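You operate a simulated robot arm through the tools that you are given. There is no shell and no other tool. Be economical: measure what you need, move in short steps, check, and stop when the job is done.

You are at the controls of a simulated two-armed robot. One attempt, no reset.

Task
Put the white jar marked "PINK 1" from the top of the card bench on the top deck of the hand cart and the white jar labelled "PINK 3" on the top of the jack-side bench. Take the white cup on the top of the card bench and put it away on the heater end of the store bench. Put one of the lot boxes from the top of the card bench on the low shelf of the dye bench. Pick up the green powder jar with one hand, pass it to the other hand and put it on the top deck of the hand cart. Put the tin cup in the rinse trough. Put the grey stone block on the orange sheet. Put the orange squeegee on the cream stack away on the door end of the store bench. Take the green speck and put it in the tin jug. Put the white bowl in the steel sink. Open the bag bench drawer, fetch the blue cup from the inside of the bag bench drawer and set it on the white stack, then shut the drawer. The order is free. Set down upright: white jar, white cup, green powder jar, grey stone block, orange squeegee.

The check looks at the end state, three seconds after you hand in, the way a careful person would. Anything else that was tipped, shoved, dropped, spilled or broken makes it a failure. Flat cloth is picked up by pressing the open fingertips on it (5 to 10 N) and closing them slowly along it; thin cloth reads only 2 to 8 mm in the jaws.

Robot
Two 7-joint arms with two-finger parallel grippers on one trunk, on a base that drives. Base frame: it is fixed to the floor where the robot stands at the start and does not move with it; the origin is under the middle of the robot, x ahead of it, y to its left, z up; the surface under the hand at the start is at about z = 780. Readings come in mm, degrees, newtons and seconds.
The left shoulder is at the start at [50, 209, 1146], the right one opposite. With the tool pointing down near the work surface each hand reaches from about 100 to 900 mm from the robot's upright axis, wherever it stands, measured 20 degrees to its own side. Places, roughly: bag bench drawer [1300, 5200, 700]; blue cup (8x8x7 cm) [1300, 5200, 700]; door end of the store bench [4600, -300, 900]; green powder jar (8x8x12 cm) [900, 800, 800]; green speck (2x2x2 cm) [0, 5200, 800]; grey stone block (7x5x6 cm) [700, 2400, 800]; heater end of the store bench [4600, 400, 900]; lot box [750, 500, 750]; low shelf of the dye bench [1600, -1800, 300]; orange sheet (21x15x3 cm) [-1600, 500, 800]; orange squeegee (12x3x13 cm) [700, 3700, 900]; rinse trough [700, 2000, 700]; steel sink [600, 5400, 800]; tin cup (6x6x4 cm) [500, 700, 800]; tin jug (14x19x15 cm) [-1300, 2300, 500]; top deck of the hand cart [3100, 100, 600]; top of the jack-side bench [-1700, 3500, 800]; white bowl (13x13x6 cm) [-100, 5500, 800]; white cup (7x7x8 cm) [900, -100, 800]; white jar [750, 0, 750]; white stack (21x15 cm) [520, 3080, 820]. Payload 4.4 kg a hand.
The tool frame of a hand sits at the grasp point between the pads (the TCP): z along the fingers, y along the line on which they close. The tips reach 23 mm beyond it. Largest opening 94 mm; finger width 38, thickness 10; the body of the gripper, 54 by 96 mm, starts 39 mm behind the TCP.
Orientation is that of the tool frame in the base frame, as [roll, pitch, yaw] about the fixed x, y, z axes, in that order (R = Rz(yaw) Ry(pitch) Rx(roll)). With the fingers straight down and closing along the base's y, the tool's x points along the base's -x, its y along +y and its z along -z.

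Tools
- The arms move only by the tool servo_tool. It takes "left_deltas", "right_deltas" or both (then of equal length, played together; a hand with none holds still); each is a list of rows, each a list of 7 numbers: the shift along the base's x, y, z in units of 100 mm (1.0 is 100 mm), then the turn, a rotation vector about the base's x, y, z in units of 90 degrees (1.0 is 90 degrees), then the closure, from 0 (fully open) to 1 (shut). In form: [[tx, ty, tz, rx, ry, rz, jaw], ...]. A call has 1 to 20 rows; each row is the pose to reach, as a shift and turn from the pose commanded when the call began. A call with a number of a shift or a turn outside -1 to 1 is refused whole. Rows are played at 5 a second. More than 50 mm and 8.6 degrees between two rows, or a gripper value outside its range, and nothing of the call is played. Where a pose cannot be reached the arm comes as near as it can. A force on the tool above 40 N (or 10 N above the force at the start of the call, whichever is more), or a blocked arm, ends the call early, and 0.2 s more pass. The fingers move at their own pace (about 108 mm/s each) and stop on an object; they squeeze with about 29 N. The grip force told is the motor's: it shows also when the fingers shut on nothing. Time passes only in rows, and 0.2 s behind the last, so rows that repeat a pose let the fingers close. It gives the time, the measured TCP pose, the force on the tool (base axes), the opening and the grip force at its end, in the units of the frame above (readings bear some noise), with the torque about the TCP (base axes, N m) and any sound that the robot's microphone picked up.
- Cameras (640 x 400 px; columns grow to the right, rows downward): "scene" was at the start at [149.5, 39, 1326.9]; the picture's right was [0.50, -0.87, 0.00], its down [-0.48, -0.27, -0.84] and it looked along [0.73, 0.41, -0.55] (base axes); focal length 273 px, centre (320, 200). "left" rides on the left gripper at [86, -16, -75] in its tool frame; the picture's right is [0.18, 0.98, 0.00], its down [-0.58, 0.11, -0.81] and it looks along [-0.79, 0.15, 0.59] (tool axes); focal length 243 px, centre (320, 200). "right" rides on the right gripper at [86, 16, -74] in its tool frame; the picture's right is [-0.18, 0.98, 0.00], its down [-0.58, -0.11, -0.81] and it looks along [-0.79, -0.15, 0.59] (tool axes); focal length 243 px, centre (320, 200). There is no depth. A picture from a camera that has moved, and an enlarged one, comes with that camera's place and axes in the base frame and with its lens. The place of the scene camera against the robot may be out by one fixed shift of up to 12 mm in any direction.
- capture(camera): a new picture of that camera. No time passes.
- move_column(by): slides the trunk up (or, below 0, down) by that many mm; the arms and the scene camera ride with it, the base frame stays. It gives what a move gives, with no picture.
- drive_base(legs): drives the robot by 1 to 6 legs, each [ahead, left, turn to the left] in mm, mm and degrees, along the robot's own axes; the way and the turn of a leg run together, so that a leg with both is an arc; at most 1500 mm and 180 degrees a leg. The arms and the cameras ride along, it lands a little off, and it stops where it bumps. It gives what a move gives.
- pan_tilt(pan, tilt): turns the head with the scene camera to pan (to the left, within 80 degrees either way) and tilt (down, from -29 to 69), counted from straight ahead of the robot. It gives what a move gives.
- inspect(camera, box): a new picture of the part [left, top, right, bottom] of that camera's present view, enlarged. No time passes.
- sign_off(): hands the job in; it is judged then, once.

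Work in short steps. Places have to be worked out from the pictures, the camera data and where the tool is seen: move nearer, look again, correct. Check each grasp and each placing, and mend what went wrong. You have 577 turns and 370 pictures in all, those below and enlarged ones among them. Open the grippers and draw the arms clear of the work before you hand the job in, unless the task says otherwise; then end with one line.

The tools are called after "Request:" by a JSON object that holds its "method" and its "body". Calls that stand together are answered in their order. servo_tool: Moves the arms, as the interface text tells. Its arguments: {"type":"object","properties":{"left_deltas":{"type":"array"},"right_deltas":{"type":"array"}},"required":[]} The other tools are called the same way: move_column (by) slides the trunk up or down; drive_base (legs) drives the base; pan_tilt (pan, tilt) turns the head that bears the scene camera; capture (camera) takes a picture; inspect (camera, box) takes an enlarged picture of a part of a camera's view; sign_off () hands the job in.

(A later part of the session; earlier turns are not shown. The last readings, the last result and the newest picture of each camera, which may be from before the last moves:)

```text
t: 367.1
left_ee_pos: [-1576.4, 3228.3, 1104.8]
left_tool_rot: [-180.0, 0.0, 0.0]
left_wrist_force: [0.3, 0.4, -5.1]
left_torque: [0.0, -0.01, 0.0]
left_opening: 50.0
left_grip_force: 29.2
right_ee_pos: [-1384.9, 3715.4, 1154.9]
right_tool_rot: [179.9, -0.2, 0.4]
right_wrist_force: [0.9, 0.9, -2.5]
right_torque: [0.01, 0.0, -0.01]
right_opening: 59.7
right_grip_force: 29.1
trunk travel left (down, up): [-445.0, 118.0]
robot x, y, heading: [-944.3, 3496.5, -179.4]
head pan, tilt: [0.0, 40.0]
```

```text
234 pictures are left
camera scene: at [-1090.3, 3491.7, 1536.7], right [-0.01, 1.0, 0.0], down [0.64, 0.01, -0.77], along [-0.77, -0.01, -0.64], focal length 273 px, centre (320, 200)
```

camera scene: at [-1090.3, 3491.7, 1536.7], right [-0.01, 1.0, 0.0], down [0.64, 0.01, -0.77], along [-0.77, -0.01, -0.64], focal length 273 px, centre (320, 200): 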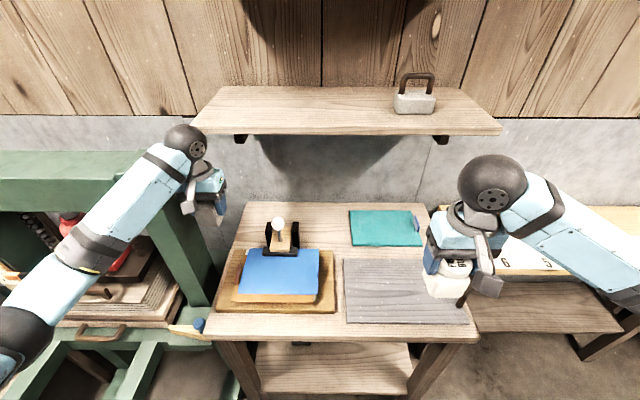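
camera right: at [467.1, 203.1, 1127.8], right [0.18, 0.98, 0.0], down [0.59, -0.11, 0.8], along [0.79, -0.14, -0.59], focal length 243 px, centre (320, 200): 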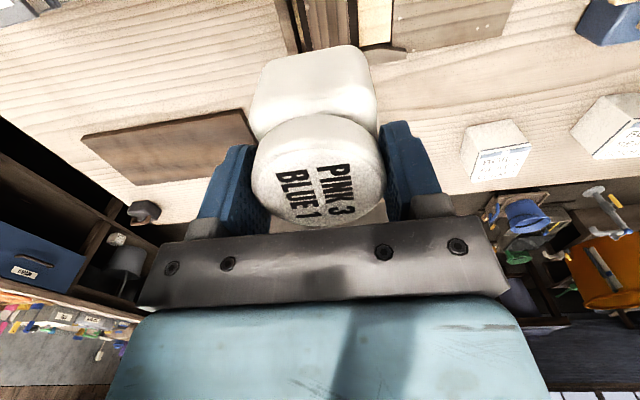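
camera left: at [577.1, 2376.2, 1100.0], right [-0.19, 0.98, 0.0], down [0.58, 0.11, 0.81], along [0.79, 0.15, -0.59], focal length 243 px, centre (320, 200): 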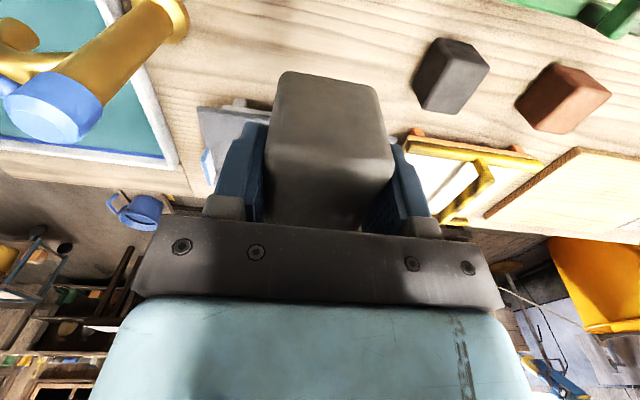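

Free bare spot ≈(−1790,3508) between the brush and the teal sheet. I first pull the left hand back from the green press, then advance.

Request:
{"method": "servo_tool", "body": {"left_deltas": [[0.35, 0.1, 0.1, 0, 0, 0, 1], [0.7, 0.2, 0.2, 0, 0, 0, 1], [1, 0.3, 0.3, 0, 0, 0, 1]]}}

Request:
{"method": "servo_tool", "body": {"left_deltas": [[0.35, 0.1, 0.1, 0, 0, 0, 1], [0.7, 0.2, 0.2, 0, 0, 0, 1], [1, 0.3, 0.3, 0, 0, 0, 1]], "right_deltas": [[-0.1, -0.35, 0, 0, 0, 0, 1], [-0.2, -0.7, 0, 0, 0, 0, 1], [-0.3, -1, 0, 0, 0, 0, 1]]}}

Request:
{"method": "drive_base", "body": {"legs": [[170, 0, 0]]}}

Request:
{"method": "servo_tool", "body": {"right_deltas": [[-0.2, -0.35, 0, 0, 0, 0, 1], [-0.4, -0.7, 0, 0, 0, 0, 1], [-0.7, -1, 0, 0, 0, 0, 1]]}}

Request:
{"method": "capture", "body": {"camera": "scene"}}

Request:
{"method": "capture", "body": {"camera": "right"}}

```text
t: 367.9
left_ee_pos: [-1474.2, 3256.1, 1135.3]
left_tool_rot: [-179.8, 0.0, 0.1]
left_wrist_force: [1.0, -1.0, -4.4]
left_torque: [-0.02, -0.01, -0.01]
left_opening: 49.8
left_grip_force: 28.4
right_ee_pos: [-1385.0, 3716.1, 1154.7]
right_tool_rot: [179.9, -0.2, 0.4]
right_wrist_force: [-0.1, -0.2, -1.5]
right_torque: [0.01, 0.0, -0.01]
right_opening: 59.9
right_grip_force: 28.3
trunk travel left (down, up): [-445.0, 118.0]
robot x, y, heading: [-939.5, 3503.0, -179.6]
head pan, tilt: [0.0, 40.0]
```

```text
t: 368.7
left_ee_pos: [-1373.9, 3289.0, 1165.1]
left_tool_rot: [-179.8, 0.0, 0.2]
left_wrist_force: [-0.6, -0.2, -4.2]
left_torque: [0.02, 0.01, 0.0]
left_opening: 49.8
left_grip_force: 29.1
right_ee_pos: [-1414.7, 3614.7, 1154.8]
right_tool_rot: [-180.0, -0.2, 0.5]
right_wrist_force: [0.8, -0.8, -2.2]
right_torque: [0.03, -0.01, -0.02]
right_opening: 59.5
right_grip_force: 29.0
trunk travel left (down, up): [-445.0, 118.0]
robot x, y, heading: [-940.8, 3499.0, -179.6]
head pan, tilt: [0.0, 40.0]
```

```text
t: 370.2
left_ee_pos: [-1516.9, 3287.0, 1163.7]
left_tool_rot: [-179.9, -0.2, 0.3]
left_wrist_force: [-0.8, 0.6, -4.6]
left_torque: [0.0, -0.05, -0.01]
left_opening: 49.8
left_grip_force: 28.8
right_ee_pos: [-1558.3, 3613.6, 1153.8]
right_tool_rot: [-180.0, -0.5, 0.5]
right_wrist_force: [0.1, -0.2, -1.7]
right_torque: [-0.02, 0.01, 0.03]
right_opening: 59.6
right_grip_force: 29.5
trunk travel left (down, up): [-445.0, 118.0]
robot x, y, heading: [-1084.3, 3497.8, -179.5]
head pan, tilt: [0.0, 40.0]
stopped in leg 1: the robot was blocked; the commanded pose is now the measured one
```

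```text
t: 371.0
left_ee_pos: [-1511.8, 3288.0, 1166.2]
left_tool_rot: [-179.9, 0.2, 0.2]
left_wrist_force: [0.9, 0.5, -4.9]
left_torque: [0.01, 0.04, -0.03]
left_opening: 50.0
left_grip_force: 29.3
right_ee_pos: [-1620.9, 3514.3, 1155.8]
right_tool_rot: [179.9, -0.1, 0.6]
right_wrist_force: [-0.5, 0.0, -1.3]
right_torque: [-0.02, -0.02, 0.0]
right_opening: 59.6
right_grip_force: 28.8
trunk travel left (down, up): [-445.0, 118.0]
robot x, y, heading: [-1081.9, 3495.2, -179.5]
head pan, tilt: [0.0, 40.0]
```

```text
233 pictures are left
camera scene: at [-1226.6, 3490.2, 1537.3], right [-0.01, 1.0, 0.0], down [0.64, 0.01, -0.77], along [-0.77, -0.01, -0.64], focal length 273 px, centre (320, 200)
```

scene: 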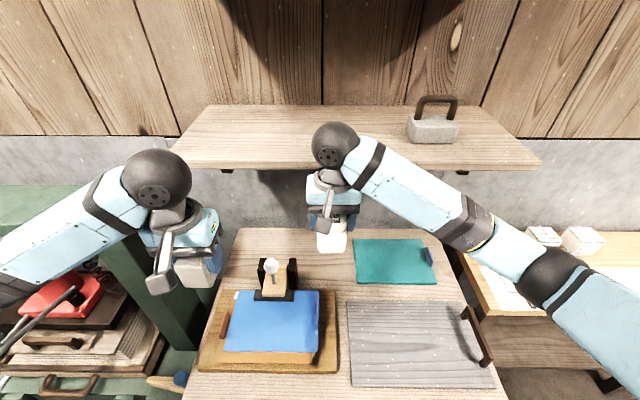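

```text
232 pictures are left
camera right: at [-1533.8, 3499.1, 1228.7], right [-0.17, -0.98, 0.0], down [-0.58, 0.1, 0.81], along [-0.79, 0.14, -0.59], focal length 243 px, centre (320, 200)
```

right: 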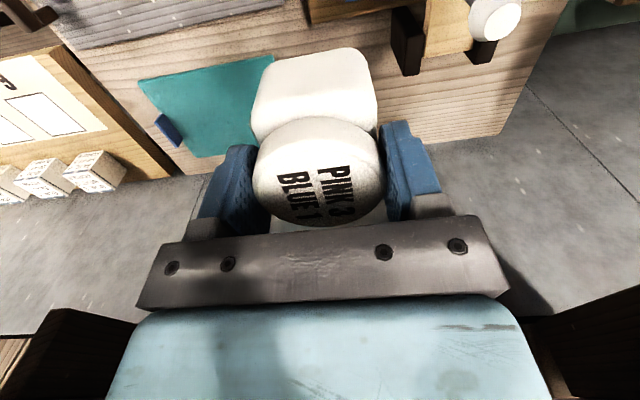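

The base touched something low at −1084; I back off 20 mm. Then lower the right hand in front and reach to (−1775,3508).

Request:
{"method": "drive_base", "body": {"legs": [[-20, 0, 0]]}}

Request:
{"method": "servo_tool", "body": {"right_deltas": [[0, 0, -0.4, 0, 0, 0, 1], [0, 0, -0.8, 0, 0, 0, 1], [-0.2, 0, -1, 0, 0, 0, 1]]}}

Request:
{"method": "servo_tool", "body": {"right_deltas": [[-0.3, 0, -0.3, 0, 0, 0, 1], [-0.6, 0, -0.6, 0, 0, 0, 1], [-0.9, 0, -0.8, 0, 0, 0, 1]]}}

Request:
{"method": "capture", "body": {"camera": "scene"}}

Request:
{"method": "capture", "body": {"camera": "right"}}

```text
t: 371.8
left_ee_pos: [-1498.5, 3287.2, 1162.6]
left_tool_rot: [-179.9, -0.2, 0.3]
left_wrist_force: [0.2, -0.1, -5.3]
left_torque: [0.01, -0.02, 0.02]
left_opening: 50.0
left_grip_force: 28.0
right_ee_pos: [-1607.6, 3515.0, 1151.9]
right_tool_rot: [-180.0, -0.4, 0.5]
right_wrist_force: [-0.7, 0.3, -1.6]
right_torque: [-0.02, -0.03, -0.01]
right_opening: 59.5
right_grip_force: 28.5
trunk travel left (down, up): [-445.0, 118.0]
robot x, y, heading: [-1065.6, 3495.2, -179.3]
head pan, tilt: [0.0, 40.0]
```

```text
t: 372.6
left_ee_pos: [-1498.5, 3286.5, 1164.8]
left_tool_rot: [-179.9, -0.1, 0.2]
left_wrist_force: [-0.1, -0.9, -4.1]
left_torque: [0.01, -0.03, -0.01]
left_opening: 49.8
left_grip_force: 28.8
right_ee_pos: [-1623.5, 3513.9, 1053.4]
right_tool_rot: [-179.9, -0.3, 0.5]
right_wrist_force: [0.1, -0.3, -1.6]
right_torque: [0.01, -0.02, 0.0]
right_opening: 59.8
right_grip_force: 29.4
trunk travel left (down, up): [-445.0, 118.0]
robot x, y, heading: [-1062.3, 3497.8, -179.4]
head pan, tilt: [0.0, 40.0]
```

```text
t: 373.4
left_ee_pos: [-1497.6, 3286.3, 1163.3]
left_tool_rot: [-179.8, -0.1, 0.3]
left_wrist_force: [-0.7, -0.5, -4.7]
left_torque: [-0.01, -0.03, -0.01]
left_opening: 49.9
left_grip_force: 29.0
right_ee_pos: [-1713.7, 3515.3, 970.3]
right_tool_rot: [-180.0, -0.2, 0.6]
right_wrist_force: [-0.1, -0.2, -1.4]
right_torque: [0.02, 0.01, -0.02]
right_opening: 59.3
right_grip_force: 29.4
trunk travel left (down, up): [-445.0, 118.0]
robot x, y, heading: [-1064.6, 3498.3, -179.6]
head pan, tilt: [0.0, 40.0]
```

```text
231 pictures are left
camera scene: at [-1212.8, 3489.2, 1536.6], right [-0.01, 1.0, 0.0], down [0.64, 0.01, -0.77], along [-0.77, -0.01, -0.64], focal length 273 px, centre (320, 200)
```

scene: 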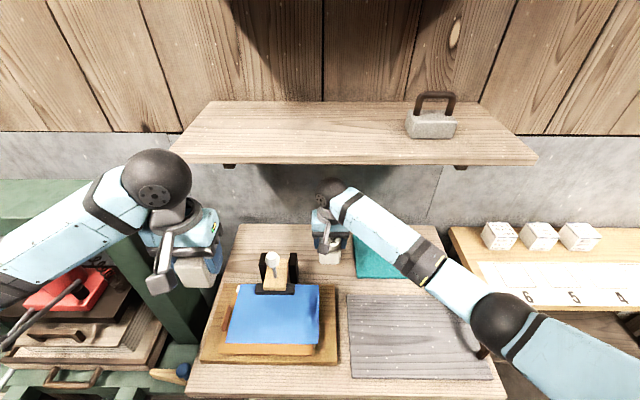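

```text
230 pictures are left
camera right: at [-1627.4, 3499.8, 1043.6], right [-0.18, -0.98, 0.0], down [-0.59, 0.1, 0.8], along [-0.79, 0.14, -0.6], focal length 243 px, centre (320, 200)
```

right: 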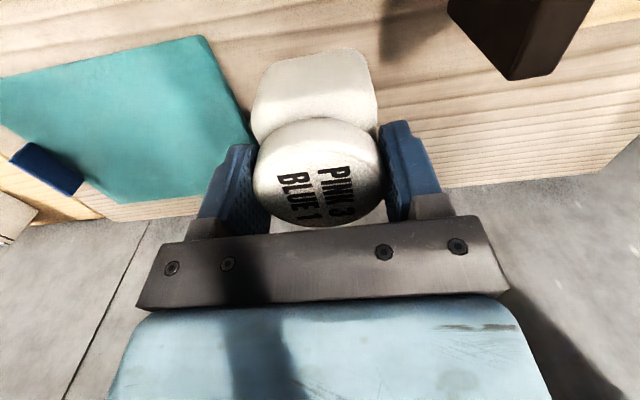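

Move 45 mm further back to be clear of everything, then lower.

Request:
{"method": "servo_tool", "body": {"right_deltas": [[-0.25, 0, 0, 0, 0, 0, 1], [-0.47, 0, -0.1, 0, 0, 0, 1], [-0.47, 0, -0.5, 0, 0, 0, 1], [-0.47, 0, -0.8, 0, 0, 0, 1]]}}

Request:
{"method": "servo_tool", "body": {"right_deltas": [[0, 0, -0.07, 0, 0, 0, 1], [0, 0, -0.14, 0, 0, 0, 1], [0, 0, -0.21, 0, 0, 0, 1], [0, 0, -0.28, 0, 0, 0, 1]]}}

Request:
{"method": "capture", "body": {"camera": "scene"}}

```text
t: 374.4
left_ee_pos: [-1492.6, 3287.5, 1167.6]
left_tool_rot: [-179.9, 0.2, 0.3]
left_wrist_force: [-0.2, 0.3, -5.1]
left_torque: [-0.02, -0.01, 0.02]
left_opening: 50.0
left_grip_force: 29.4
right_ee_pos: [-1762.6, 3512.5, 903.5]
right_tool_rot: [179.8, 0.5, 0.5]
right_wrist_force: [-2.9, 2.0, 41.3]
right_torque: [-0.47, -0.79, -0.09]
right_opening: 59.8
right_grip_force: 28.2
trunk travel left (down, up): [-445.0, 118.0]
robot x, y, heading: [-1064.9, 3495.4, -179.6]
head pan, tilt: [0.0, 40.0]
```

```text
t: 375.2
left_ee_pos: [-1494.9, 3287.3, 1165.2]
left_tool_rot: [-180.0, 0.0, 0.2]
left_wrist_force: [-0.6, 0.5, -4.7]
left_torque: [0.02, -0.02, 0.03]
left_opening: 49.9
left_grip_force: 29.2
right_ee_pos: [-1764.0, 3513.2, 880.7]
right_tool_rot: [179.8, 0.1, 0.5]
right_wrist_force: [9.9, 3.8, 27.5]
right_torque: [0.95, -0.22, -0.24]
right_opening: 59.9
right_grip_force: 29.3
trunk travel left (down, up): [-445.0, 118.0]
robot x, y, heading: [-1063.1, 3499.4, -179.5]
head pan, tilt: [0.0, 40.0]
stopped in row 3 (right hand): the force on the tool passed its limit at 54 N (the readings are from after the stop); the commanded pose is now the measured one
```

```text
229 pictures are left
camera scene: at [-1209.5, 3490.3, 1536.7], right [-0.01, 1.0, 0.0], down [0.64, 0.01, -0.77], along [-0.77, -0.01, -0.64], focal length 273 px, centre (320, 200)
```

scene: 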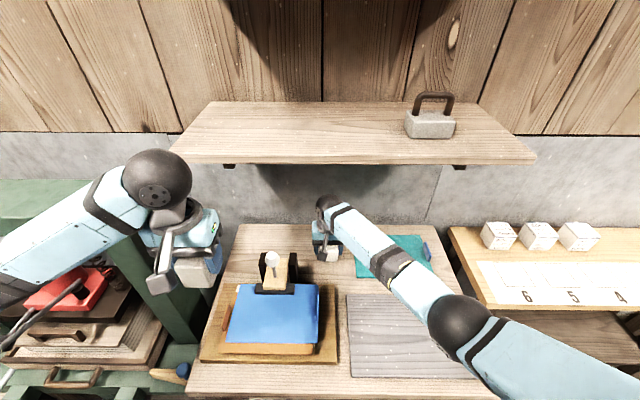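

Contact came a bit early. I inspect closely.

Request:
{"method": "inspect", "body": {"camera": "scene", "box": [280, 180, 420, 300]}}

Request:
{"method": "capture", "body": {"camera": "right"}}

```text
3.33 times, centred on (350, 240) of scene
camera zoom: at [-1209.5, 3490.3, 1536.7], right [-0.01, 1.0, 0.0], down [0.64, 0.01, -0.77], along [-0.77, -0.01, -0.64], focal length 911 px, centre (220, 67)
```

zoom: 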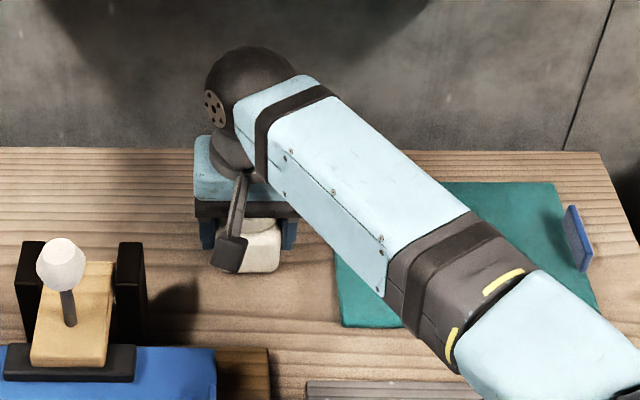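

```text
227 pictures are left
camera right: at [-1677.1, 3498.7, 953.5], right [-0.17, -0.98, 0.0], down [-0.58, 0.11, 0.81], along [-0.79, 0.14, -0.59], focal length 243 px, centre (320, 200)
```

right: 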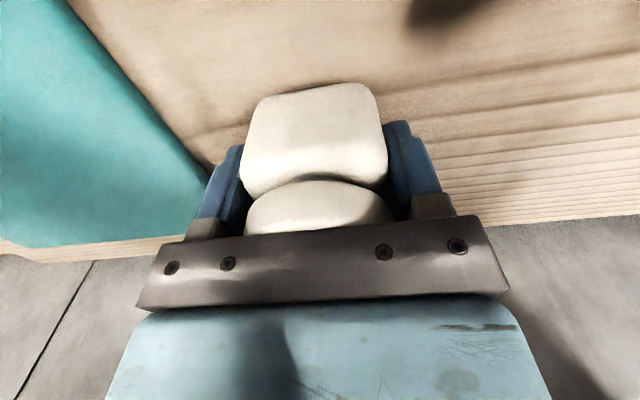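

The bench top is at about z≈832; the jar stands on it. Ease, open, and rise.

Request:
{"method": "servo_tool", "body": {"right_deltas": [[0, 0, 0.02, 0, 0, 0, 1], [0, 0, 0.02, 0, 0, 0, 0.7], [0, 0, 0.02, 0, 0, 0, 0.4], [0, 0, 0.02, 0, 0, 0, 0], [0, 0, 0.02, 0, 0, 0, 0], [0, 0, 0.3, 0, 0, 0, 0], [0, 0, 0.7, 0, 0, 0, 0], [0, 0, 1, 0, 0, 0, 0]]}}

Request:
{"method": "capture", "body": {"camera": "right"}}

```text
t: 377.0
left_ee_pos: [-1496.4, 3287.6, 1164.7]
left_tool_rot: [-179.9, -0.1, 0.3]
left_wrist_force: [-1.2, 0.4, -3.8]
left_torque: [0.01, 0.0, 0.01]
left_opening: 50.1
left_grip_force: 29.1
right_ee_pos: [-1762.2, 3517.3, 976.2]
right_tool_rot: [180.0, -0.3, 0.5]
right_wrist_force: [-0.3, 0.6, 0.0]
right_torque: [0.01, 0.02, -0.01]
right_opening: 94.2
right_grip_force: 0.0
trunk travel left (down, up): [-445.0, 118.0]
robot x, y, heading: [-1063.3, 3496.9, -179.4]
head pan, tilt: [0.0, 40.0]
```

```text
226 pictures are left
camera right: at [-1674.2, 3501.3, 1049.9], right [-0.18, -0.98, 0.0], down [-0.59, 0.1, 0.8], along [-0.79, 0.14, -0.6], focal length 243 px, centre (320, 200)
```

right: 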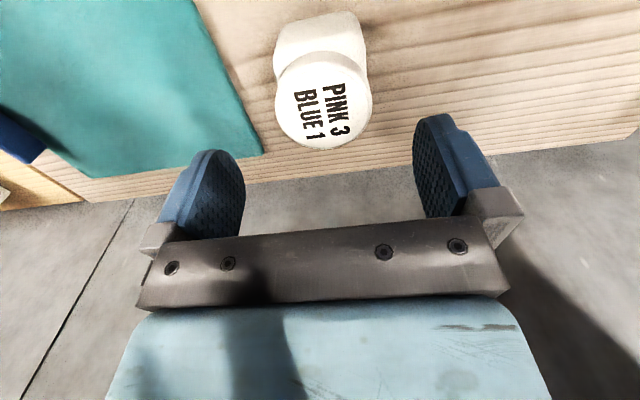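

PINK 3 stands upright. I retract the right arm, back off, and turn toward the +y benches (speck, bowl, sink).

Request:
{"method": "servo_tool", "body": {"right_deltas": [[0.3, 0.1, 0.3, 0, 0, 0, 0], [0.6, 0.3, 0.6, 0, 0, 0, 0], [1, 0.5, 0.9, 0, 0, 0, 0]]}}

Request:
{"method": "servo_tool", "body": {"right_deltas": [[0.3, 0.1, 0.3, 0, 0, 0, 0], [0.6, 0.3, 0.6, 0, 0, 0, 0], [1, 0.5, 0.9, 0, 0, 0, 0]]}}

Request:
{"method": "capture", "body": {"camera": "scene"}}

Request:
{"method": "drive_base", "body": {"legs": [[-600, 0, 0], [0, 0, -90]]}}

Request:
{"method": "pan_tilt", "body": {"pan": 0, "tilt": 25}}

Request:
{"method": "capture", "body": {"camera": "scene"}}

```text
refused: row 3 steps farther than a row can; nothing moved
```

```text
refused: row 3 steps farther than a row can; nothing moved
```

```text
225 pictures are left
camera scene: at [-1211.9, 3489.9, 1536.6], right [-0.01, 1.0, 0.0], down [0.64, 0.01, -0.77], along [-0.77, -0.01, -0.64], focal length 273 px, centre (320, 200)
```

scene: 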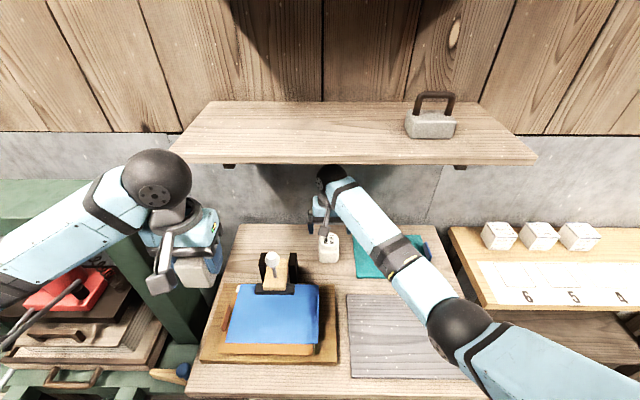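

```text
t: 384.2
left_ee_pos: [-675.8, 3939.4, 1164.1]
left_tool_rot: [-179.9, 0.0, -90.5]
left_wrist_force: [0.5, 0.5, -4.0]
left_torque: [-0.02, -0.01, -0.02]
left_opening: 50.1
left_grip_force: 29.1
right_ee_pos: [-442.8, 4200.9, 977.2]
right_tool_rot: [180.0, -0.3, -90.3]
right_wrist_force: [0.4, 0.0, 0.0]
right_torque: [-0.03, 0.02, -0.03]
right_opening: 94.0
right_grip_force: 0.1
trunk travel left (down, up): [-445.0, 118.0]
robot x, y, heading: [-473.5, 3507.5, 89.9]
head pan, tilt: [0.0, 40.0]
```

```text
t: 384.9
left_ee_pos: [-676.1, 3939.1, 1164.8]
left_tool_rot: [-179.9, -0.1, -90.5]
left_wrist_force: [0.4, -0.3, -3.8]
left_torque: [-0.01, 0.01, 0.0]
left_opening: 50.2
left_grip_force: 29.0
right_ee_pos: [-442.8, 4201.2, 977.0]
right_tool_rot: [179.9, -0.2, -90.3]
right_wrist_force: [0.6, -0.8, 0.1]
right_torque: [-0.01, 0.03, 0.0]
right_opening: 94.3
right_grip_force: 0.1
trunk travel left (down, up): [-445.0, 118.0]
robot x, y, heading: [-470.3, 3506.1, 89.8]
head pan, tilt: [0.0, 25.0]
```

```text
224 pictures are left
camera scene: at [-467.3, 3658.9, 1560.0], right [1.0, 0.0, 0.0], down [0.0, -0.42, -0.91], along [0.0, 0.91, -0.42], focal length 273 px, centre (320, 200)
```

scene: 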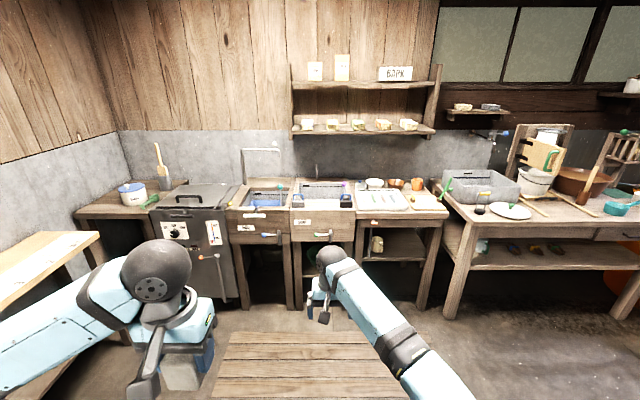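

I zoom on the bench row ahead to find the bowl, speck, sink and drawer.

Request:
{"method": "inspect", "body": {"camera": "scene", "box": [220, 130, 440, 270]}}

Request:
{"method": "inspect", "body": {"camera": "scene", "box": [420, 110, 640, 250]}}

```text
2.86 times, centred on (330, 200) of scene
camera zoom: at [-467.3, 3658.9, 1560.0], right [1.0, 0.0, 0.0], down [0.0, -0.42, -0.91], along [0.0, 0.91, -0.42], focal length 781 px, centre (291, 200)
```

zoom: 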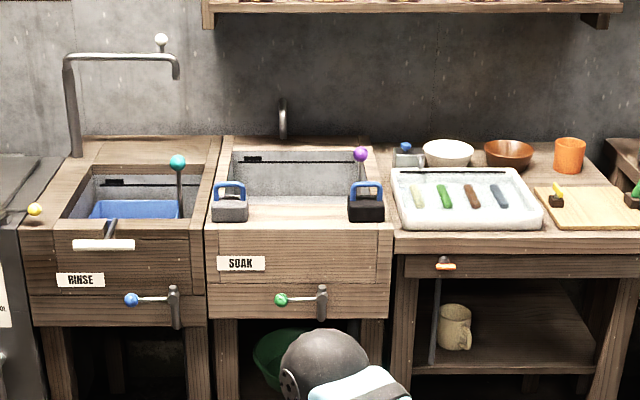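

```text
2.86 times, centred on (530, 180) of scene
camera zoom: at [-467.3, 3658.9, 1560.0], right [1.0, 0.0, 0.0], down [0.0, -0.42, -0.91], along [0.0, 0.91, -0.42], focal length 781 px, centre (-280, 257)
```

zoom: 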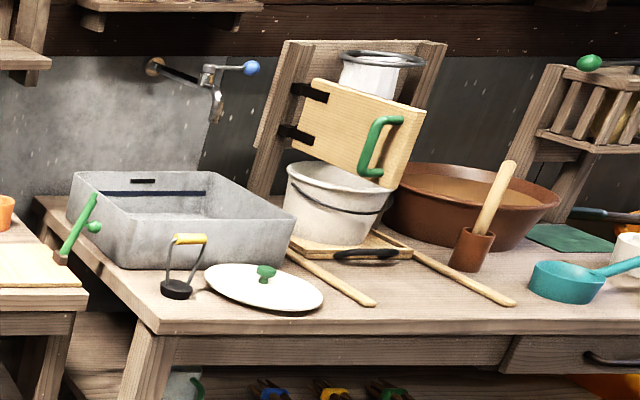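

The green speck lies on a white tray (~(−115,5250)), bowl behind (~(−80,5462)), steel sink to the right. I retract the right hand and drive forward to test the duckboard.

Request:
{"method": "servo_tool", "body": {"right_deltas": [[0, -0.4, 0.1, 0, 0, 0, 0], [0.1, -0.8, 0.2, 0, 0, 0, 0], [0.3, -1, 0.4, 0, 0, 0, 0]]}}

Request:
{"method": "servo_tool", "body": {"right_deltas": [[0.3, -0.3, 0.1, 0, 0, 0, 0], [0.6, -0.6, 0.2, 0, 0, 0, 0], [0.9, -0.9, 0.4, 0, 0, 0, 0]]}}

Request:
{"method": "drive_base", "body": {"legs": [[1000, -170, 0]]}}

Request:
{"method": "pan_tilt", "body": {"pan": 0, "tilt": 35}}

Request:
{"method": "capture", "body": {"camera": "scene"}}

```text
t: 385.8
left_ee_pos: [-674.8, 3938.7, 1165.1]
left_tool_rot: [180.0, -0.1, -90.5]
left_wrist_force: [0.2, -0.3, -2.5]
left_torque: [-0.03, 0.01, 0.02]
left_opening: 49.8
left_grip_force: 29.3
right_ee_pos: [-411.5, 4100.8, 1016.1]
right_tool_rot: [179.9, -0.3, -90.3]
right_wrist_force: [0.0, -0.3, -0.2]
right_torque: [0.0, 0.02, 0.02]
right_opening: 93.8
right_grip_force: 0.0
trunk travel left (down, up): [-445.0, 118.0]
robot x, y, heading: [-475.8, 3503.0, 89.9]
head pan, tilt: [0.0, 25.0]
```

```text
t: 386.6
left_ee_pos: [-675.4, 3939.0, 1165.7]
left_tool_rot: [180.0, 0.1, -90.4]
left_wrist_force: [0.0, -0.4, -4.5]
left_torque: [0.01, 0.01, -0.03]
left_opening: 50.2
left_grip_force: 29.3
right_ee_pos: [-320.9, 4008.7, 1059.3]
right_tool_rot: [179.9, -0.2, -90.3]
right_wrist_force: [-0.2, -0.4, 0.1]
right_torque: [0.01, -0.01, 0.01]
right_opening: 93.8
right_grip_force: 0.0
trunk travel left (down, up): [-445.0, 118.0]
robot x, y, heading: [-473.3, 3504.7, 90.1]
head pan, tilt: [0.0, 25.0]
```

```text
t: 391.8
left_ee_pos: [-512.4, 4944.1, 1164.6]
left_tool_rot: [-179.9, -0.1, -90.4]
left_wrist_force: [0.1, 0.8, -4.6]
left_torque: [-0.02, -0.01, -0.01]
left_opening: 50.0
left_grip_force: 28.2
right_ee_pos: [-159.1, 5017.2, 1059.4]
right_tool_rot: [180.0, -0.3, -90.0]
right_wrist_force: [-0.1, 0.8, -1.0]
right_torque: [-0.01, 0.0, -0.03]
right_opening: 94.0
right_grip_force: 0.1
trunk travel left (down, up): [-445.0, 118.0]
robot x, y, heading: [-309.8, 4509.0, 90.3]
head pan, tilt: [0.0, 25.0]
```

```text
t: 392.6
left_ee_pos: [-512.6, 4945.6, 1165.2]
left_tool_rot: [-179.9, -0.1, -90.4]
left_wrist_force: [-0.2, 0.2, -4.6]
left_torque: [0.0, -0.02, -0.02]
left_opening: 49.8
left_grip_force: 28.9
right_ee_pos: [-159.3, 5017.1, 1058.0]
right_tool_rot: [179.9, -0.2, -90.0]
right_wrist_force: [0.7, 0.3, -0.3]
right_torque: [-0.01, -0.02, -0.04]
right_opening: 94.0
right_grip_force: 0.0
trunk travel left (down, up): [-445.0, 118.0]
robot x, y, heading: [-308.6, 4511.5, 90.2]
head pan, tilt: [0.0, 35.0]
```

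```text
221 pictures are left
camera scene: at [-302.1, 4661.6, 1544.3], right [1.0, 0.0, 0.0], down [0.0, -0.57, -0.82], along [0.0, 0.82, -0.57], focal length 273 px, centre (320, 200)
```

scene: 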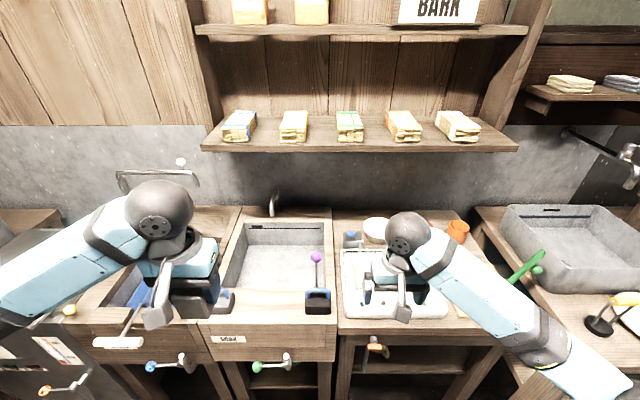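

The duckboard is passable. I drive 200 closer, rotate the right hand 90° (closing along y) and lower it below the shelf height.

Request:
{"method": "drive_base", "body": {"legs": [[200, 0, 0]]}}

Request:
{"method": "servo_tool", "body": {"right_deltas": [[0, 0, 0, 0, 0, 0.09, 0], [0, 0, 0, 0, 0, 0.18, 0], [0, 0, 0, 0, 0, 0.27, 0], [0, 0, 0, 0, 0, 0.36, 0], [0, 0, -0.2, 0, 0, 0.45, 0], [0, 0, -0.4, 0, 0, 0.54, 0], [0, 0, -0.6, 0, 0, 0.63, 0], [0, 0, -0.8, 0, 0, 0.72, 0], [0, 0, -1, 0, 0, 0.81, 0], [0, 0, -1, 0, 0, 0.9, 0], [0, 0, -1, 0, 0, 0.99, 0]]}}

Request:
{"method": "capture", "body": {"camera": "scene"}}

Request:
{"method": "capture", "body": {"camera": "right"}}

```text
t: 394.1
left_ee_pos: [-509.8, 5144.1, 1164.9]
left_tool_rot: [-179.9, -0.2, -90.8]
left_wrist_force: [-0.4, 0.1, -4.9]
left_torque: [-0.01, -0.03, -0.01]
left_opening: 49.9
left_grip_force: 28.9
right_ee_pos: [-155.4, 5214.9, 1059.1]
right_tool_rot: [179.9, -0.2, -90.3]
right_wrist_force: [-0.7, -0.1, -0.3]
right_torque: [-0.02, -0.01, -0.01]
right_opening: 94.1
right_grip_force: 0.0
trunk travel left (down, up): [-445.0, 118.0]
robot x, y, heading: [-306.3, 4706.7, 90.0]
head pan, tilt: [0.0, 35.0]
```

```text
t: 396.6
left_ee_pos: [-508.2, 5146.3, 1164.7]
left_tool_rot: [-179.9, -0.2, -90.7]
left_wrist_force: [0.0, 0.2, -4.1]
left_torque: [-0.03, -0.03, 0.01]
left_opening: 50.1
left_grip_force: 28.9
right_ee_pos: [-155.9, 5213.8, 958.9]
right_tool_rot: [179.9, -0.2, -1.1]
right_wrist_force: [0.7, 0.6, 0.3]
right_torque: [-0.02, -0.02, -0.02]
right_opening: 94.2
right_grip_force: 0.1
trunk travel left (down, up): [-445.0, 118.0]
robot x, y, heading: [-305.1, 4711.5, 89.7]
head pan, tilt: [0.0, 35.0]
```

```text
220 pictures are left
camera scene: at [-301.1, 4860.8, 1544.3], right [1.0, 0.0, 0.0], down [0.0, -0.57, -0.82], along [0.0, 0.82, -0.57], focal length 273 px, centre (320, 200)
```

scene: 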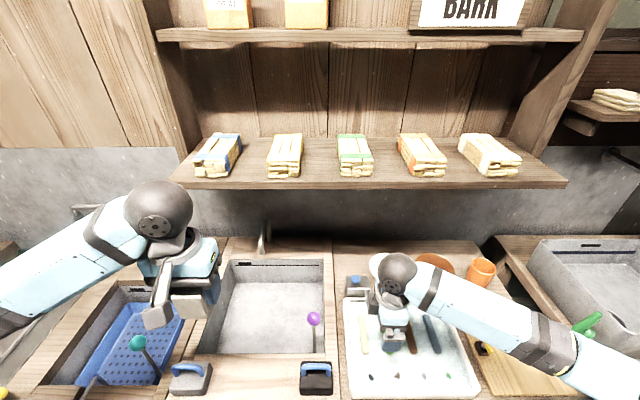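

```text
219 pictures are left
camera right: at [-69.5, 5196.4, 1031.8], right [-0.2, -0.98, 0.0], down [-0.58, 0.12, 0.8], along [-0.79, 0.16, -0.59], focal length 243 px, centre (320, 200)
```

right: 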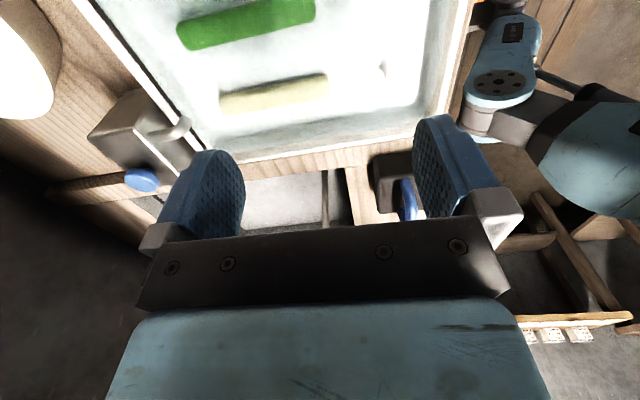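

There are small specks at the tray's front. Zoom there and at the bowl.

Request:
{"method": "inspect", "body": {"camera": "scene", "box": [320, 240, 500, 400]}}

```text
2.50 times, centred on (410, 320) of scene
camera zoom: at [-301.1, 4860.8, 1544.3], right [1.0, 0.0, 0.0], down [0.0, -0.57, -0.82], along [0.0, 0.82, -0.57], focal length 683 px, centre (95, -100)
```

zoom: 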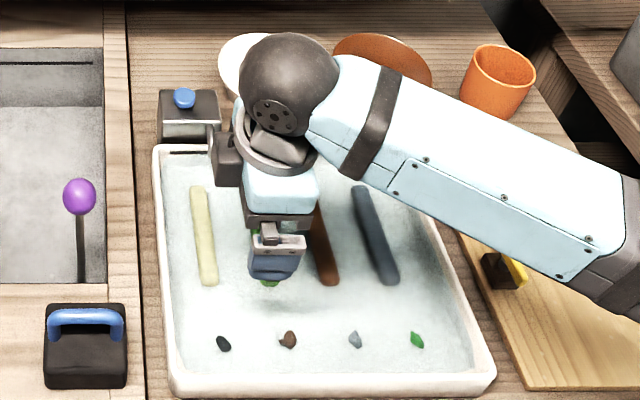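

Green speck ≈(15,5162), later. First the bowl: I move the right hand toward its front rim at z≈945.

Request:
{"method": "servo_tool", "body": {"right_deltas": [[0.3, 0.3, 0, 0, 0, 0, 0], [0.6, 0.6, -0.05, 0, 0, 0, 0], [0.75, 0.95, -0.1, 0, 0, 0, 0]]}}

Request:
{"method": "capture", "body": {"camera": "right"}}

Request:
{"method": "inspect", "body": {"camera": "scene", "box": [320, 200, 500, 360]}}

```text
t: 397.4
left_ee_pos: [-508.9, 5146.2, 1164.9]
left_tool_rot: [-179.9, -0.1, -90.7]
left_wrist_force: [-0.1, 0.4, -4.6]
left_torque: [-0.02, 0.01, 0.01]
left_opening: 49.9
left_grip_force: 28.6
right_ee_pos: [-82.7, 5309.4, 949.0]
right_tool_rot: [179.8, -0.3, -1.1]
right_wrist_force: [0.3, 0.5, 0.0]
right_torque: [-0.02, 0.01, -0.04]
right_opening: 93.8
right_grip_force: 0.1
trunk travel left (down, up): [-445.0, 118.0]
robot x, y, heading: [-305.2, 4709.1, 90.0]
head pan, tilt: [0.0, 35.0]
```

```text
217 pictures are left
camera right: at [2.9, 5291.4, 1023.0], right [-0.21, -0.98, 0.0], down [-0.58, 0.12, 0.8], along [-0.79, 0.16, -0.6], focal length 243 px, centre (320, 200)
```

right: 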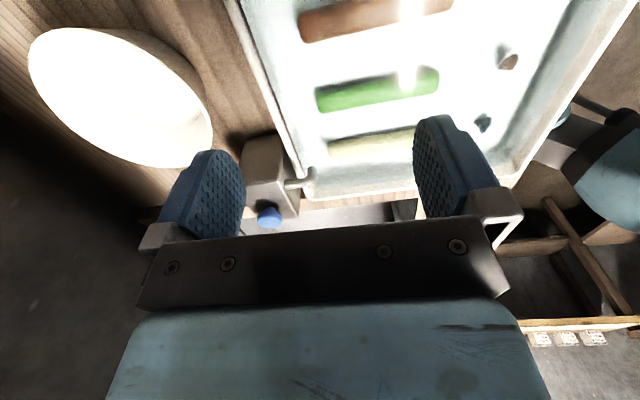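

```text
2.50 times, centred on (410, 280) of scene
camera zoom: at [-301.5, 4861.9, 1544.1], right [1.0, 0.0, 0.0], down [0.0, -0.57, -0.82], along [0.0, 0.82, -0.57], focal length 683 px, centre (95, 0)
```

zoom: 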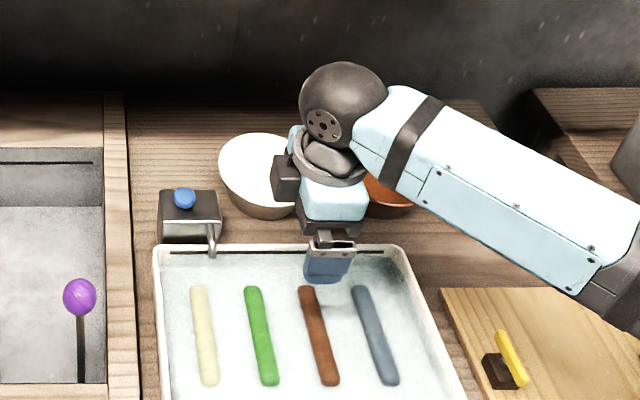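

Bowl centre ≈(−80,5454), front rim y≈5390. I position over the front rim with jaws half open.

Request:
{"method": "servo_tool", "body": {"right_deltas": [[0, 0.4, 0, 0, 0, 0, 0.45], [0.03, 0.82, 0, 0, 0, 0, 0.45], [0.03, 0.82, -0.3, 0, 0, 0, 0.45]]}}

Request:
{"method": "capture", "body": {"camera": "right"}}

Request:
{"method": "inspect", "body": {"camera": "scene", "box": [340, 200, 460, 320]}}

```text
t: 398.1
left_ee_pos: [-509.1, 5144.1, 1165.3]
left_tool_rot: [179.9, -0.1, -90.7]
left_wrist_force: [0.6, 0.7, -5.0]
left_torque: [-0.02, 0.0, 0.0]
left_opening: 49.8
left_grip_force: 28.7
right_ee_pos: [-79.1, 5391.6, 920.0]
right_tool_rot: [179.9, -0.1, -1.1]
right_wrist_force: [-0.9, 0.5, 1.2]
right_torque: [0.0, -0.02, -0.02]
right_opening: 51.8
right_grip_force: 0.1
trunk travel left (down, up): [-445.0, 118.0]
robot x, y, heading: [-307.9, 4710.4, 89.6]
head pan, tilt: [0.0, 35.0]
```

```text
215 pictures are left
camera right: at [7.8, 5373.9, 993.3], right [-0.21, -0.98, 0.0], down [-0.58, 0.12, 0.8], along [-0.79, 0.16, -0.59], focal length 243 px, centre (320, 200)
```

right: 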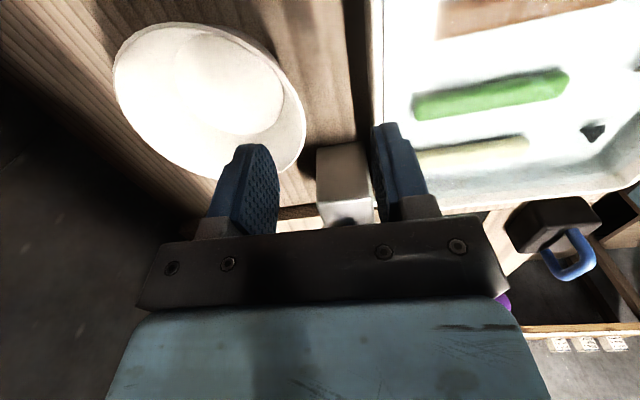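

```text
3.33 times, centred on (400, 260) of scene
camera zoom: at [-300.4, 4860.5, 1544.4], right [1.0, 0.0, 0.0], down [0.0, -0.57, -0.82], along [0.0, 0.82, -0.57], focal length 911 px, centre (53, 0)
```

zoom: 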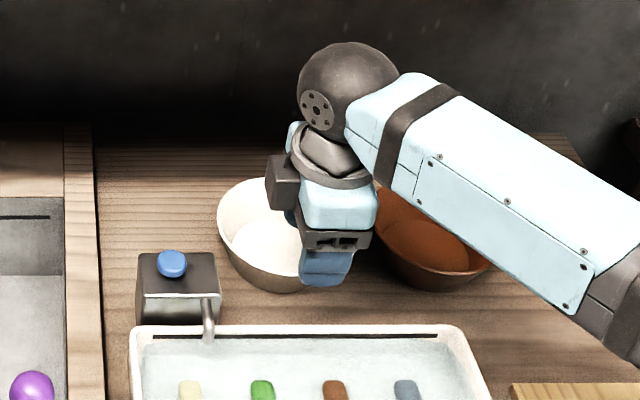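

Front rim at y≈5403, x≈−82. I shift +14 in y, descend to z≈862, and look.

Request:
{"method": "servo_tool", "body": {"right_deltas": [[-0.03, 0.14, 0, 0, 0, 0, 0.45], [-0.03, 0.14, -0.3, 0, 0, 0, 0.45], [-0.03, 0.14, -0.58, 0, 0, 0, 0.45]]}}

Request:
{"method": "capture", "body": {"camera": "right"}}

```text
t: 398.9
left_ee_pos: [-509.3, 5145.2, 1165.1]
left_tool_rot: [-179.9, 0.0, -90.7]
left_wrist_force: [0.0, 1.2, -4.7]
left_torque: [-0.06, -0.01, -0.02]
left_opening: 50.0
left_grip_force: 28.8
right_ee_pos: [-80.1, 5404.5, 861.1]
right_tool_rot: [179.9, -0.2, -1.2]
right_wrist_force: [-0.4, 0.9, -0.5]
right_torque: [0.01, -0.02, -0.01]
right_opening: 51.6
right_grip_force: 0.1
trunk travel left (down, up): [-445.0, 118.0]
robot x, y, heading: [-306.0, 4710.2, 89.8]
head pan, tilt: [0.0, 35.0]
```

```text
213 pictures are left
camera right: at [5.8, 5386.2, 933.6], right [-0.2, -0.98, 0.0], down [-0.58, 0.12, 0.8], along [-0.79, 0.16, -0.59], focal length 243 px, centre (320, 200)
```

right: 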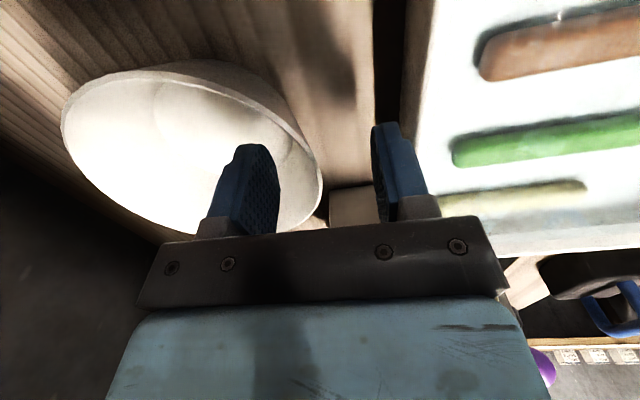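

One finger inside, one outside. Close gently.

Request:
{"method": "servo_tool", "body": {"right_deltas": [[0, 0, 0, 0, 0, 0, 0.6], [0, 0, 0, 0, 0, 0, 0.8], [0, 0, 0, 0, 0, 0, 1], [0, 0, 0, 0, 0, 0, 1], [0, 0, 0.1, 0, 0, 0, 1], [0, 0, 0.2, 0, 0, 0, 1]]}}

Request:
{"method": "capture", "body": {"camera": "right"}}

Request:
{"method": "inspect", "body": {"camera": "scene", "box": [340, 200, 460, 320]}}

```text
t: 400.4
left_ee_pos: [-509.6, 5145.3, 1165.4]
left_tool_rot: [-179.9, -0.1, -90.6]
left_wrist_force: [0.1, 0.9, -5.0]
left_torque: [-0.01, 0.0, 0.03]
left_opening: 50.0
left_grip_force: 29.0
right_ee_pos: [-80.3, 5404.6, 881.0]
right_tool_rot: [179.9, -0.2, -1.3]
right_wrist_force: [-0.6, 0.6, 1.8]
right_torque: [0.3, 0.0, 0.02]
right_opening: 11.9
right_grip_force: 28.9
trunk travel left (down, up): [-445.0, 118.0]
robot x, y, heading: [-306.5, 4709.4, 89.8]
head pan, tilt: [0.0, 35.0]
```

```text
212 pictures are left
camera right: at [5.4, 5386.8, 954.8], right [-0.21, -0.98, 0.0], down [-0.58, 0.12, 0.8], along [-0.79, 0.17, -0.59], focal length 243 px, centre (320, 200)
```

right: 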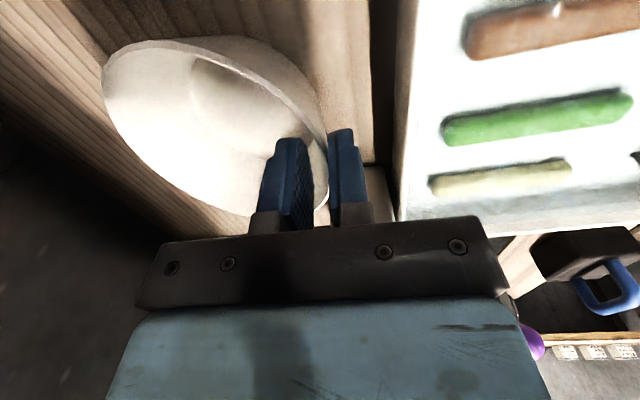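

```text
3.33 times, centred on (400, 260) of scene
camera zoom: at [-301.3, 4860.5, 1544.3], right [1.0, 0.0, 0.0], down [0.0, -0.57, -0.82], along [0.0, 0.82, -0.57], focal length 911 px, centre (53, 0)
```

zoom: 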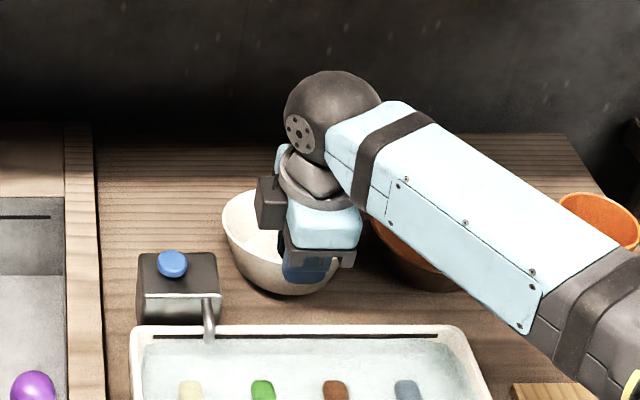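

The bowl is held by its rim. I lift a bit, draw it out from under the shelf, then raise it.

Request:
{"method": "servo_tool", "body": {"right_deltas": [[0, 0, 0.15, 0, 0, 0, 1], [0, -0.1, 0.3, 0, 0, 0, 1], [0, -0.4, 0.4, 0, 0, 0, 1], [0, -0.8, 0.5, 0, 0, 0, 1], [0, -1, 0.6, 0, 0, 0, 1]]}}

Request:
{"method": "servo_tool", "body": {"right_deltas": [[0, -0.2, 0.3, 0, 0, 0, 1], [0, -0.4, 0.6, 0, 0, 0, 1], [0, -0.6, 0.9, 0, 0, 0, 1]]}}

Request:
{"method": "capture", "body": {"camera": "scene"}}

```text
t: 401.6
left_ee_pos: [-509.1, 5144.4, 1165.0]
left_tool_rot: [-180.0, -0.1, -90.7]
left_wrist_force: [0.1, 0.2, -4.1]
left_torque: [0.01, 0.0, 0.02]
left_opening: 50.0
left_grip_force: 28.8
right_ee_pos: [-78.7, 5302.7, 939.5]
right_tool_rot: [179.9, -0.1, -1.3]
right_wrist_force: [0.5, -0.8, -2.2]
right_torque: [-0.04, -0.03, -0.01]
right_opening: 10.8
right_grip_force: 29.5
trunk travel left (down, up): [-445.0, 118.0]
robot x, y, heading: [-303.0, 4713.5, 90.1]
head pan, tilt: [0.0, 35.0]
```

```text
t: 402.4
left_ee_pos: [-509.4, 5145.9, 1164.2]
left_tool_rot: [-180.0, -0.1, -90.7]
left_wrist_force: [0.4, 0.8, -4.1]
left_torque: [-0.03, 0.01, -0.01]
left_opening: 49.9
left_grip_force: 28.7
right_ee_pos: [-80.3, 5242.9, 1032.6]
right_tool_rot: [179.8, -0.1, -1.2]
right_wrist_force: [-1.0, 0.1, -1.7]
right_torque: [-0.1, 0.0, 0.03]
right_opening: 10.5
right_grip_force: 28.8
trunk travel left (down, up): [-445.0, 118.0]
robot x, y, heading: [-306.5, 4705.6, 89.9]
head pan, tilt: [0.0, 35.0]
```

```text
210 pictures are left
camera scene: at [-301.2, 4860.2, 1544.3], right [1.0, 0.0, 0.0], down [0.0, -0.57, -0.82], along [0.0, 0.82, -0.57], focal length 273 px, centre (320, 200)
```

scene: 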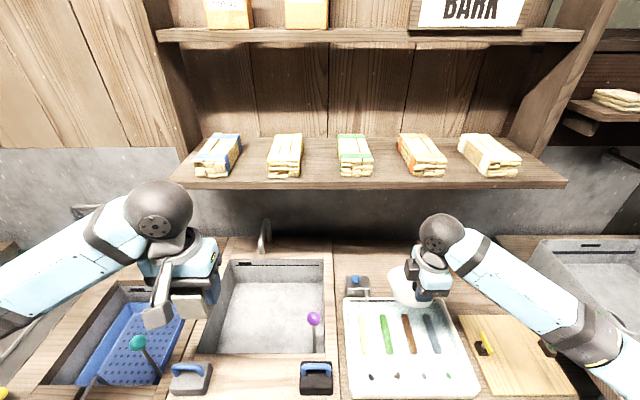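

Bowl is held clear. Back off 130 and strafe right toward the steel sink.

Request:
{"method": "drive_base", "body": {"legs": [[-140, 0, 0], [0, -560, 0]]}}

Request:
{"method": "pan_tilt", "body": {"pan": -15, "tilt": 35}}

Request:
{"method": "capture", "body": {"camera": "scene"}}

```text
t: 408.7
left_ee_pos: [68.7, 5002.9, 1164.8]
left_tool_rot: [-180.0, 0.0, -92.0]
left_wrist_force: [0.7, 0.5, -3.7]
left_torque: [-0.02, 0.02, -0.02]
left_opening: 49.5
left_grip_force: 29.0
right_ee_pos: [501.0, 5088.3, 1032.7]
right_tool_rot: [179.9, -0.1, -2.6]
right_wrist_force: [-0.4, 0.2, -2.6]
right_torque: [-0.05, 0.01, 0.01]
right_opening: 10.5
right_grip_force: 29.2
trunk travel left (down, up): [-445.0, 118.0]
robot x, y, heading: [258.2, 4563.9, 88.6]
head pan, tilt: [0.0, 35.0]
```

```text
t: 409.5
left_ee_pos: [69.3, 5002.4, 1165.2]
left_tool_rot: [-180.0, 0.0, -92.1]
left_wrist_force: [-0.6, -0.3, -4.2]
left_torque: [-0.02, -0.03, 0.04]
left_opening: 50.0
left_grip_force: 28.9
right_ee_pos: [501.0, 5088.2, 1032.7]
right_tool_rot: [179.9, -0.2, -2.8]
right_wrist_force: [-0.1, -0.2, -1.7]
right_torque: [-0.09, -0.02, -0.03]
right_opening: 10.9
right_grip_force: 29.0
trunk travel left (down, up): [-445.0, 118.0]
robot x, y, heading: [261.6, 4562.8, 88.5]
head pan, tilt: [-15.0, 35.0]
```

```text
209 pictures are left
camera scene: at [292.6, 4709.2, 1544.2], right [0.96, -0.29, 0.0], down [-0.16, -0.55, -0.82], along [0.23, 0.78, -0.57], focal length 273 px, centre (320, 200)
```

scene: 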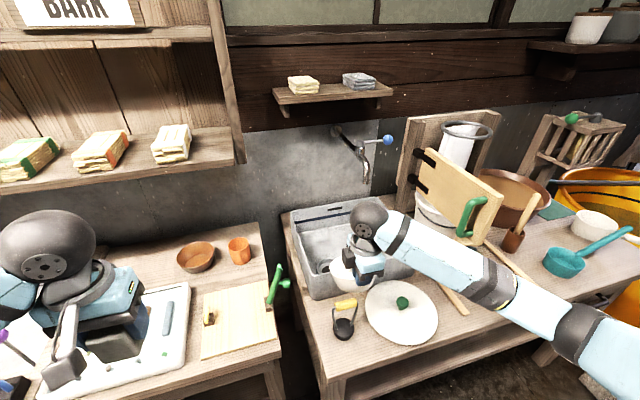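

Sink spans x≈427–800, y≈5290–5550. I drive slightly and move the bowl over the sink centre (TCP (605,5362)).

Request:
{"method": "drive_base", "body": {"legs": [[30, -95, 1.4]]}}

Request:
{"method": "servo_tool", "body": {"right_deltas": [[0, 0.4, 0, 0, 0, 0, 1], [0, 0.8, 0, 0, 0, 0, 1], [0, 1, 0, 0, 0, 0, 1]]}}

Request:
{"method": "servo_tool", "body": {"right_deltas": [[0, 0.4, 0, 0, 0, 0, 1], [0, 0.8, 0, 0, 0, 0, 1], [0, 1, 0, 0, 0, 0, 1]]}}

Request:
{"method": "capture", "body": {"camera": "scene"}}

Request:
{"method": "capture", "body": {"camera": "right"}}

```text
t: 411.0
left_ee_pos: [155.5, 5025.2, 1165.3]
left_tool_rot: [-179.9, -0.1, -90.8]
left_wrist_force: [0.1, 0.2, -4.1]
left_torque: [-0.03, 0.0, 0.0]
left_opening: 49.6
left_grip_force: 28.4
right_ee_pos: [585.4, 5121.4, 1032.5]
right_tool_rot: [-180.0, -0.2, -1.4]
right_wrist_force: [-0.6, 0.5, -2.3]
right_torque: [-0.06, -0.01, 0.01]
right_opening: 10.8
right_grip_force: 29.1
trunk travel left (down, up): [-445.0, 118.0]
robot x, y, heading: [356.0, 4591.2, 89.6]
head pan, tilt: [-15.0, 35.0]
```

```text
t: 411.8
left_ee_pos: [155.8, 5025.5, 1164.4]
left_tool_rot: [-180.0, 0.0, -90.8]
left_wrist_force: [0.0, 0.2, -4.7]
left_torque: [0.02, -0.04, 0.03]
left_opening: 49.8
left_grip_force: 29.3
right_ee_pos: [587.7, 5222.6, 1030.9]
right_tool_rot: [179.9, -0.2, -1.4]
right_wrist_force: [0.3, 0.1, -2.7]
right_torque: [-0.12, -0.01, -0.02]
right_opening: 10.4
right_grip_force: 29.1
trunk travel left (down, up): [-445.0, 118.0]
robot x, y, heading: [354.6, 4590.4, 89.7]
head pan, tilt: [-15.0, 35.0]
```

```text
t: 412.6
left_ee_pos: [155.7, 5025.7, 1164.7]
left_tool_rot: [-179.9, -0.1, -90.9]
left_wrist_force: [0.0, -1.7, -4.9]
left_torque: [0.0, 0.02, 0.03]
left_opening: 49.7
left_grip_force: 29.0
right_ee_pos: [584.9, 5321.9, 1031.8]
right_tool_rot: [179.9, -0.1, -1.4]
right_wrist_force: [-0.6, 0.1, -2.0]
right_torque: [-0.12, 0.02, -0.01]
right_opening: 10.6
right_grip_force: 29.1
trunk travel left (down, up): [-445.0, 118.0]
robot x, y, heading: [358.5, 4589.1, 89.6]
head pan, tilt: [-15.0, 35.0]
```

```text
208 pictures are left
camera scene: at [385.5, 4737.3, 1544.2], right [0.96, -0.26, 0.0], down [-0.15, -0.55, -0.82], along [0.22, 0.79, -0.57], focal length 273 px, centre (320, 200)
```

scene: 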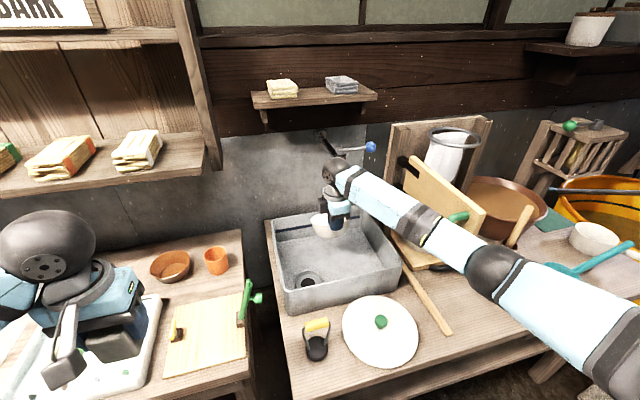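

```text
207 pictures are left
camera right: at [671.2, 5303.5, 1105.1], right [-0.21, -0.98, 0.0], down [-0.58, 0.12, 0.8], along [-0.79, 0.17, -0.6], focal length 243 px, centre (320, 200)
```

right: 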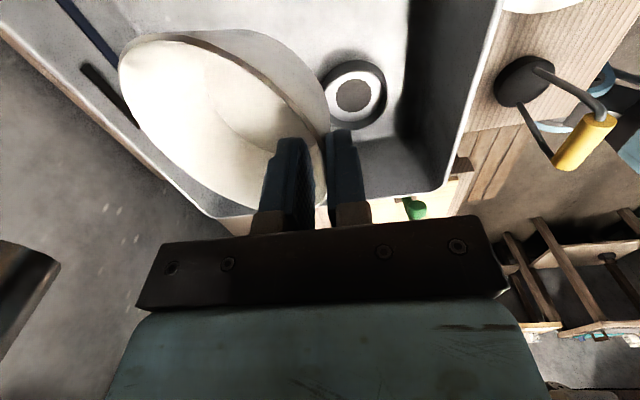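

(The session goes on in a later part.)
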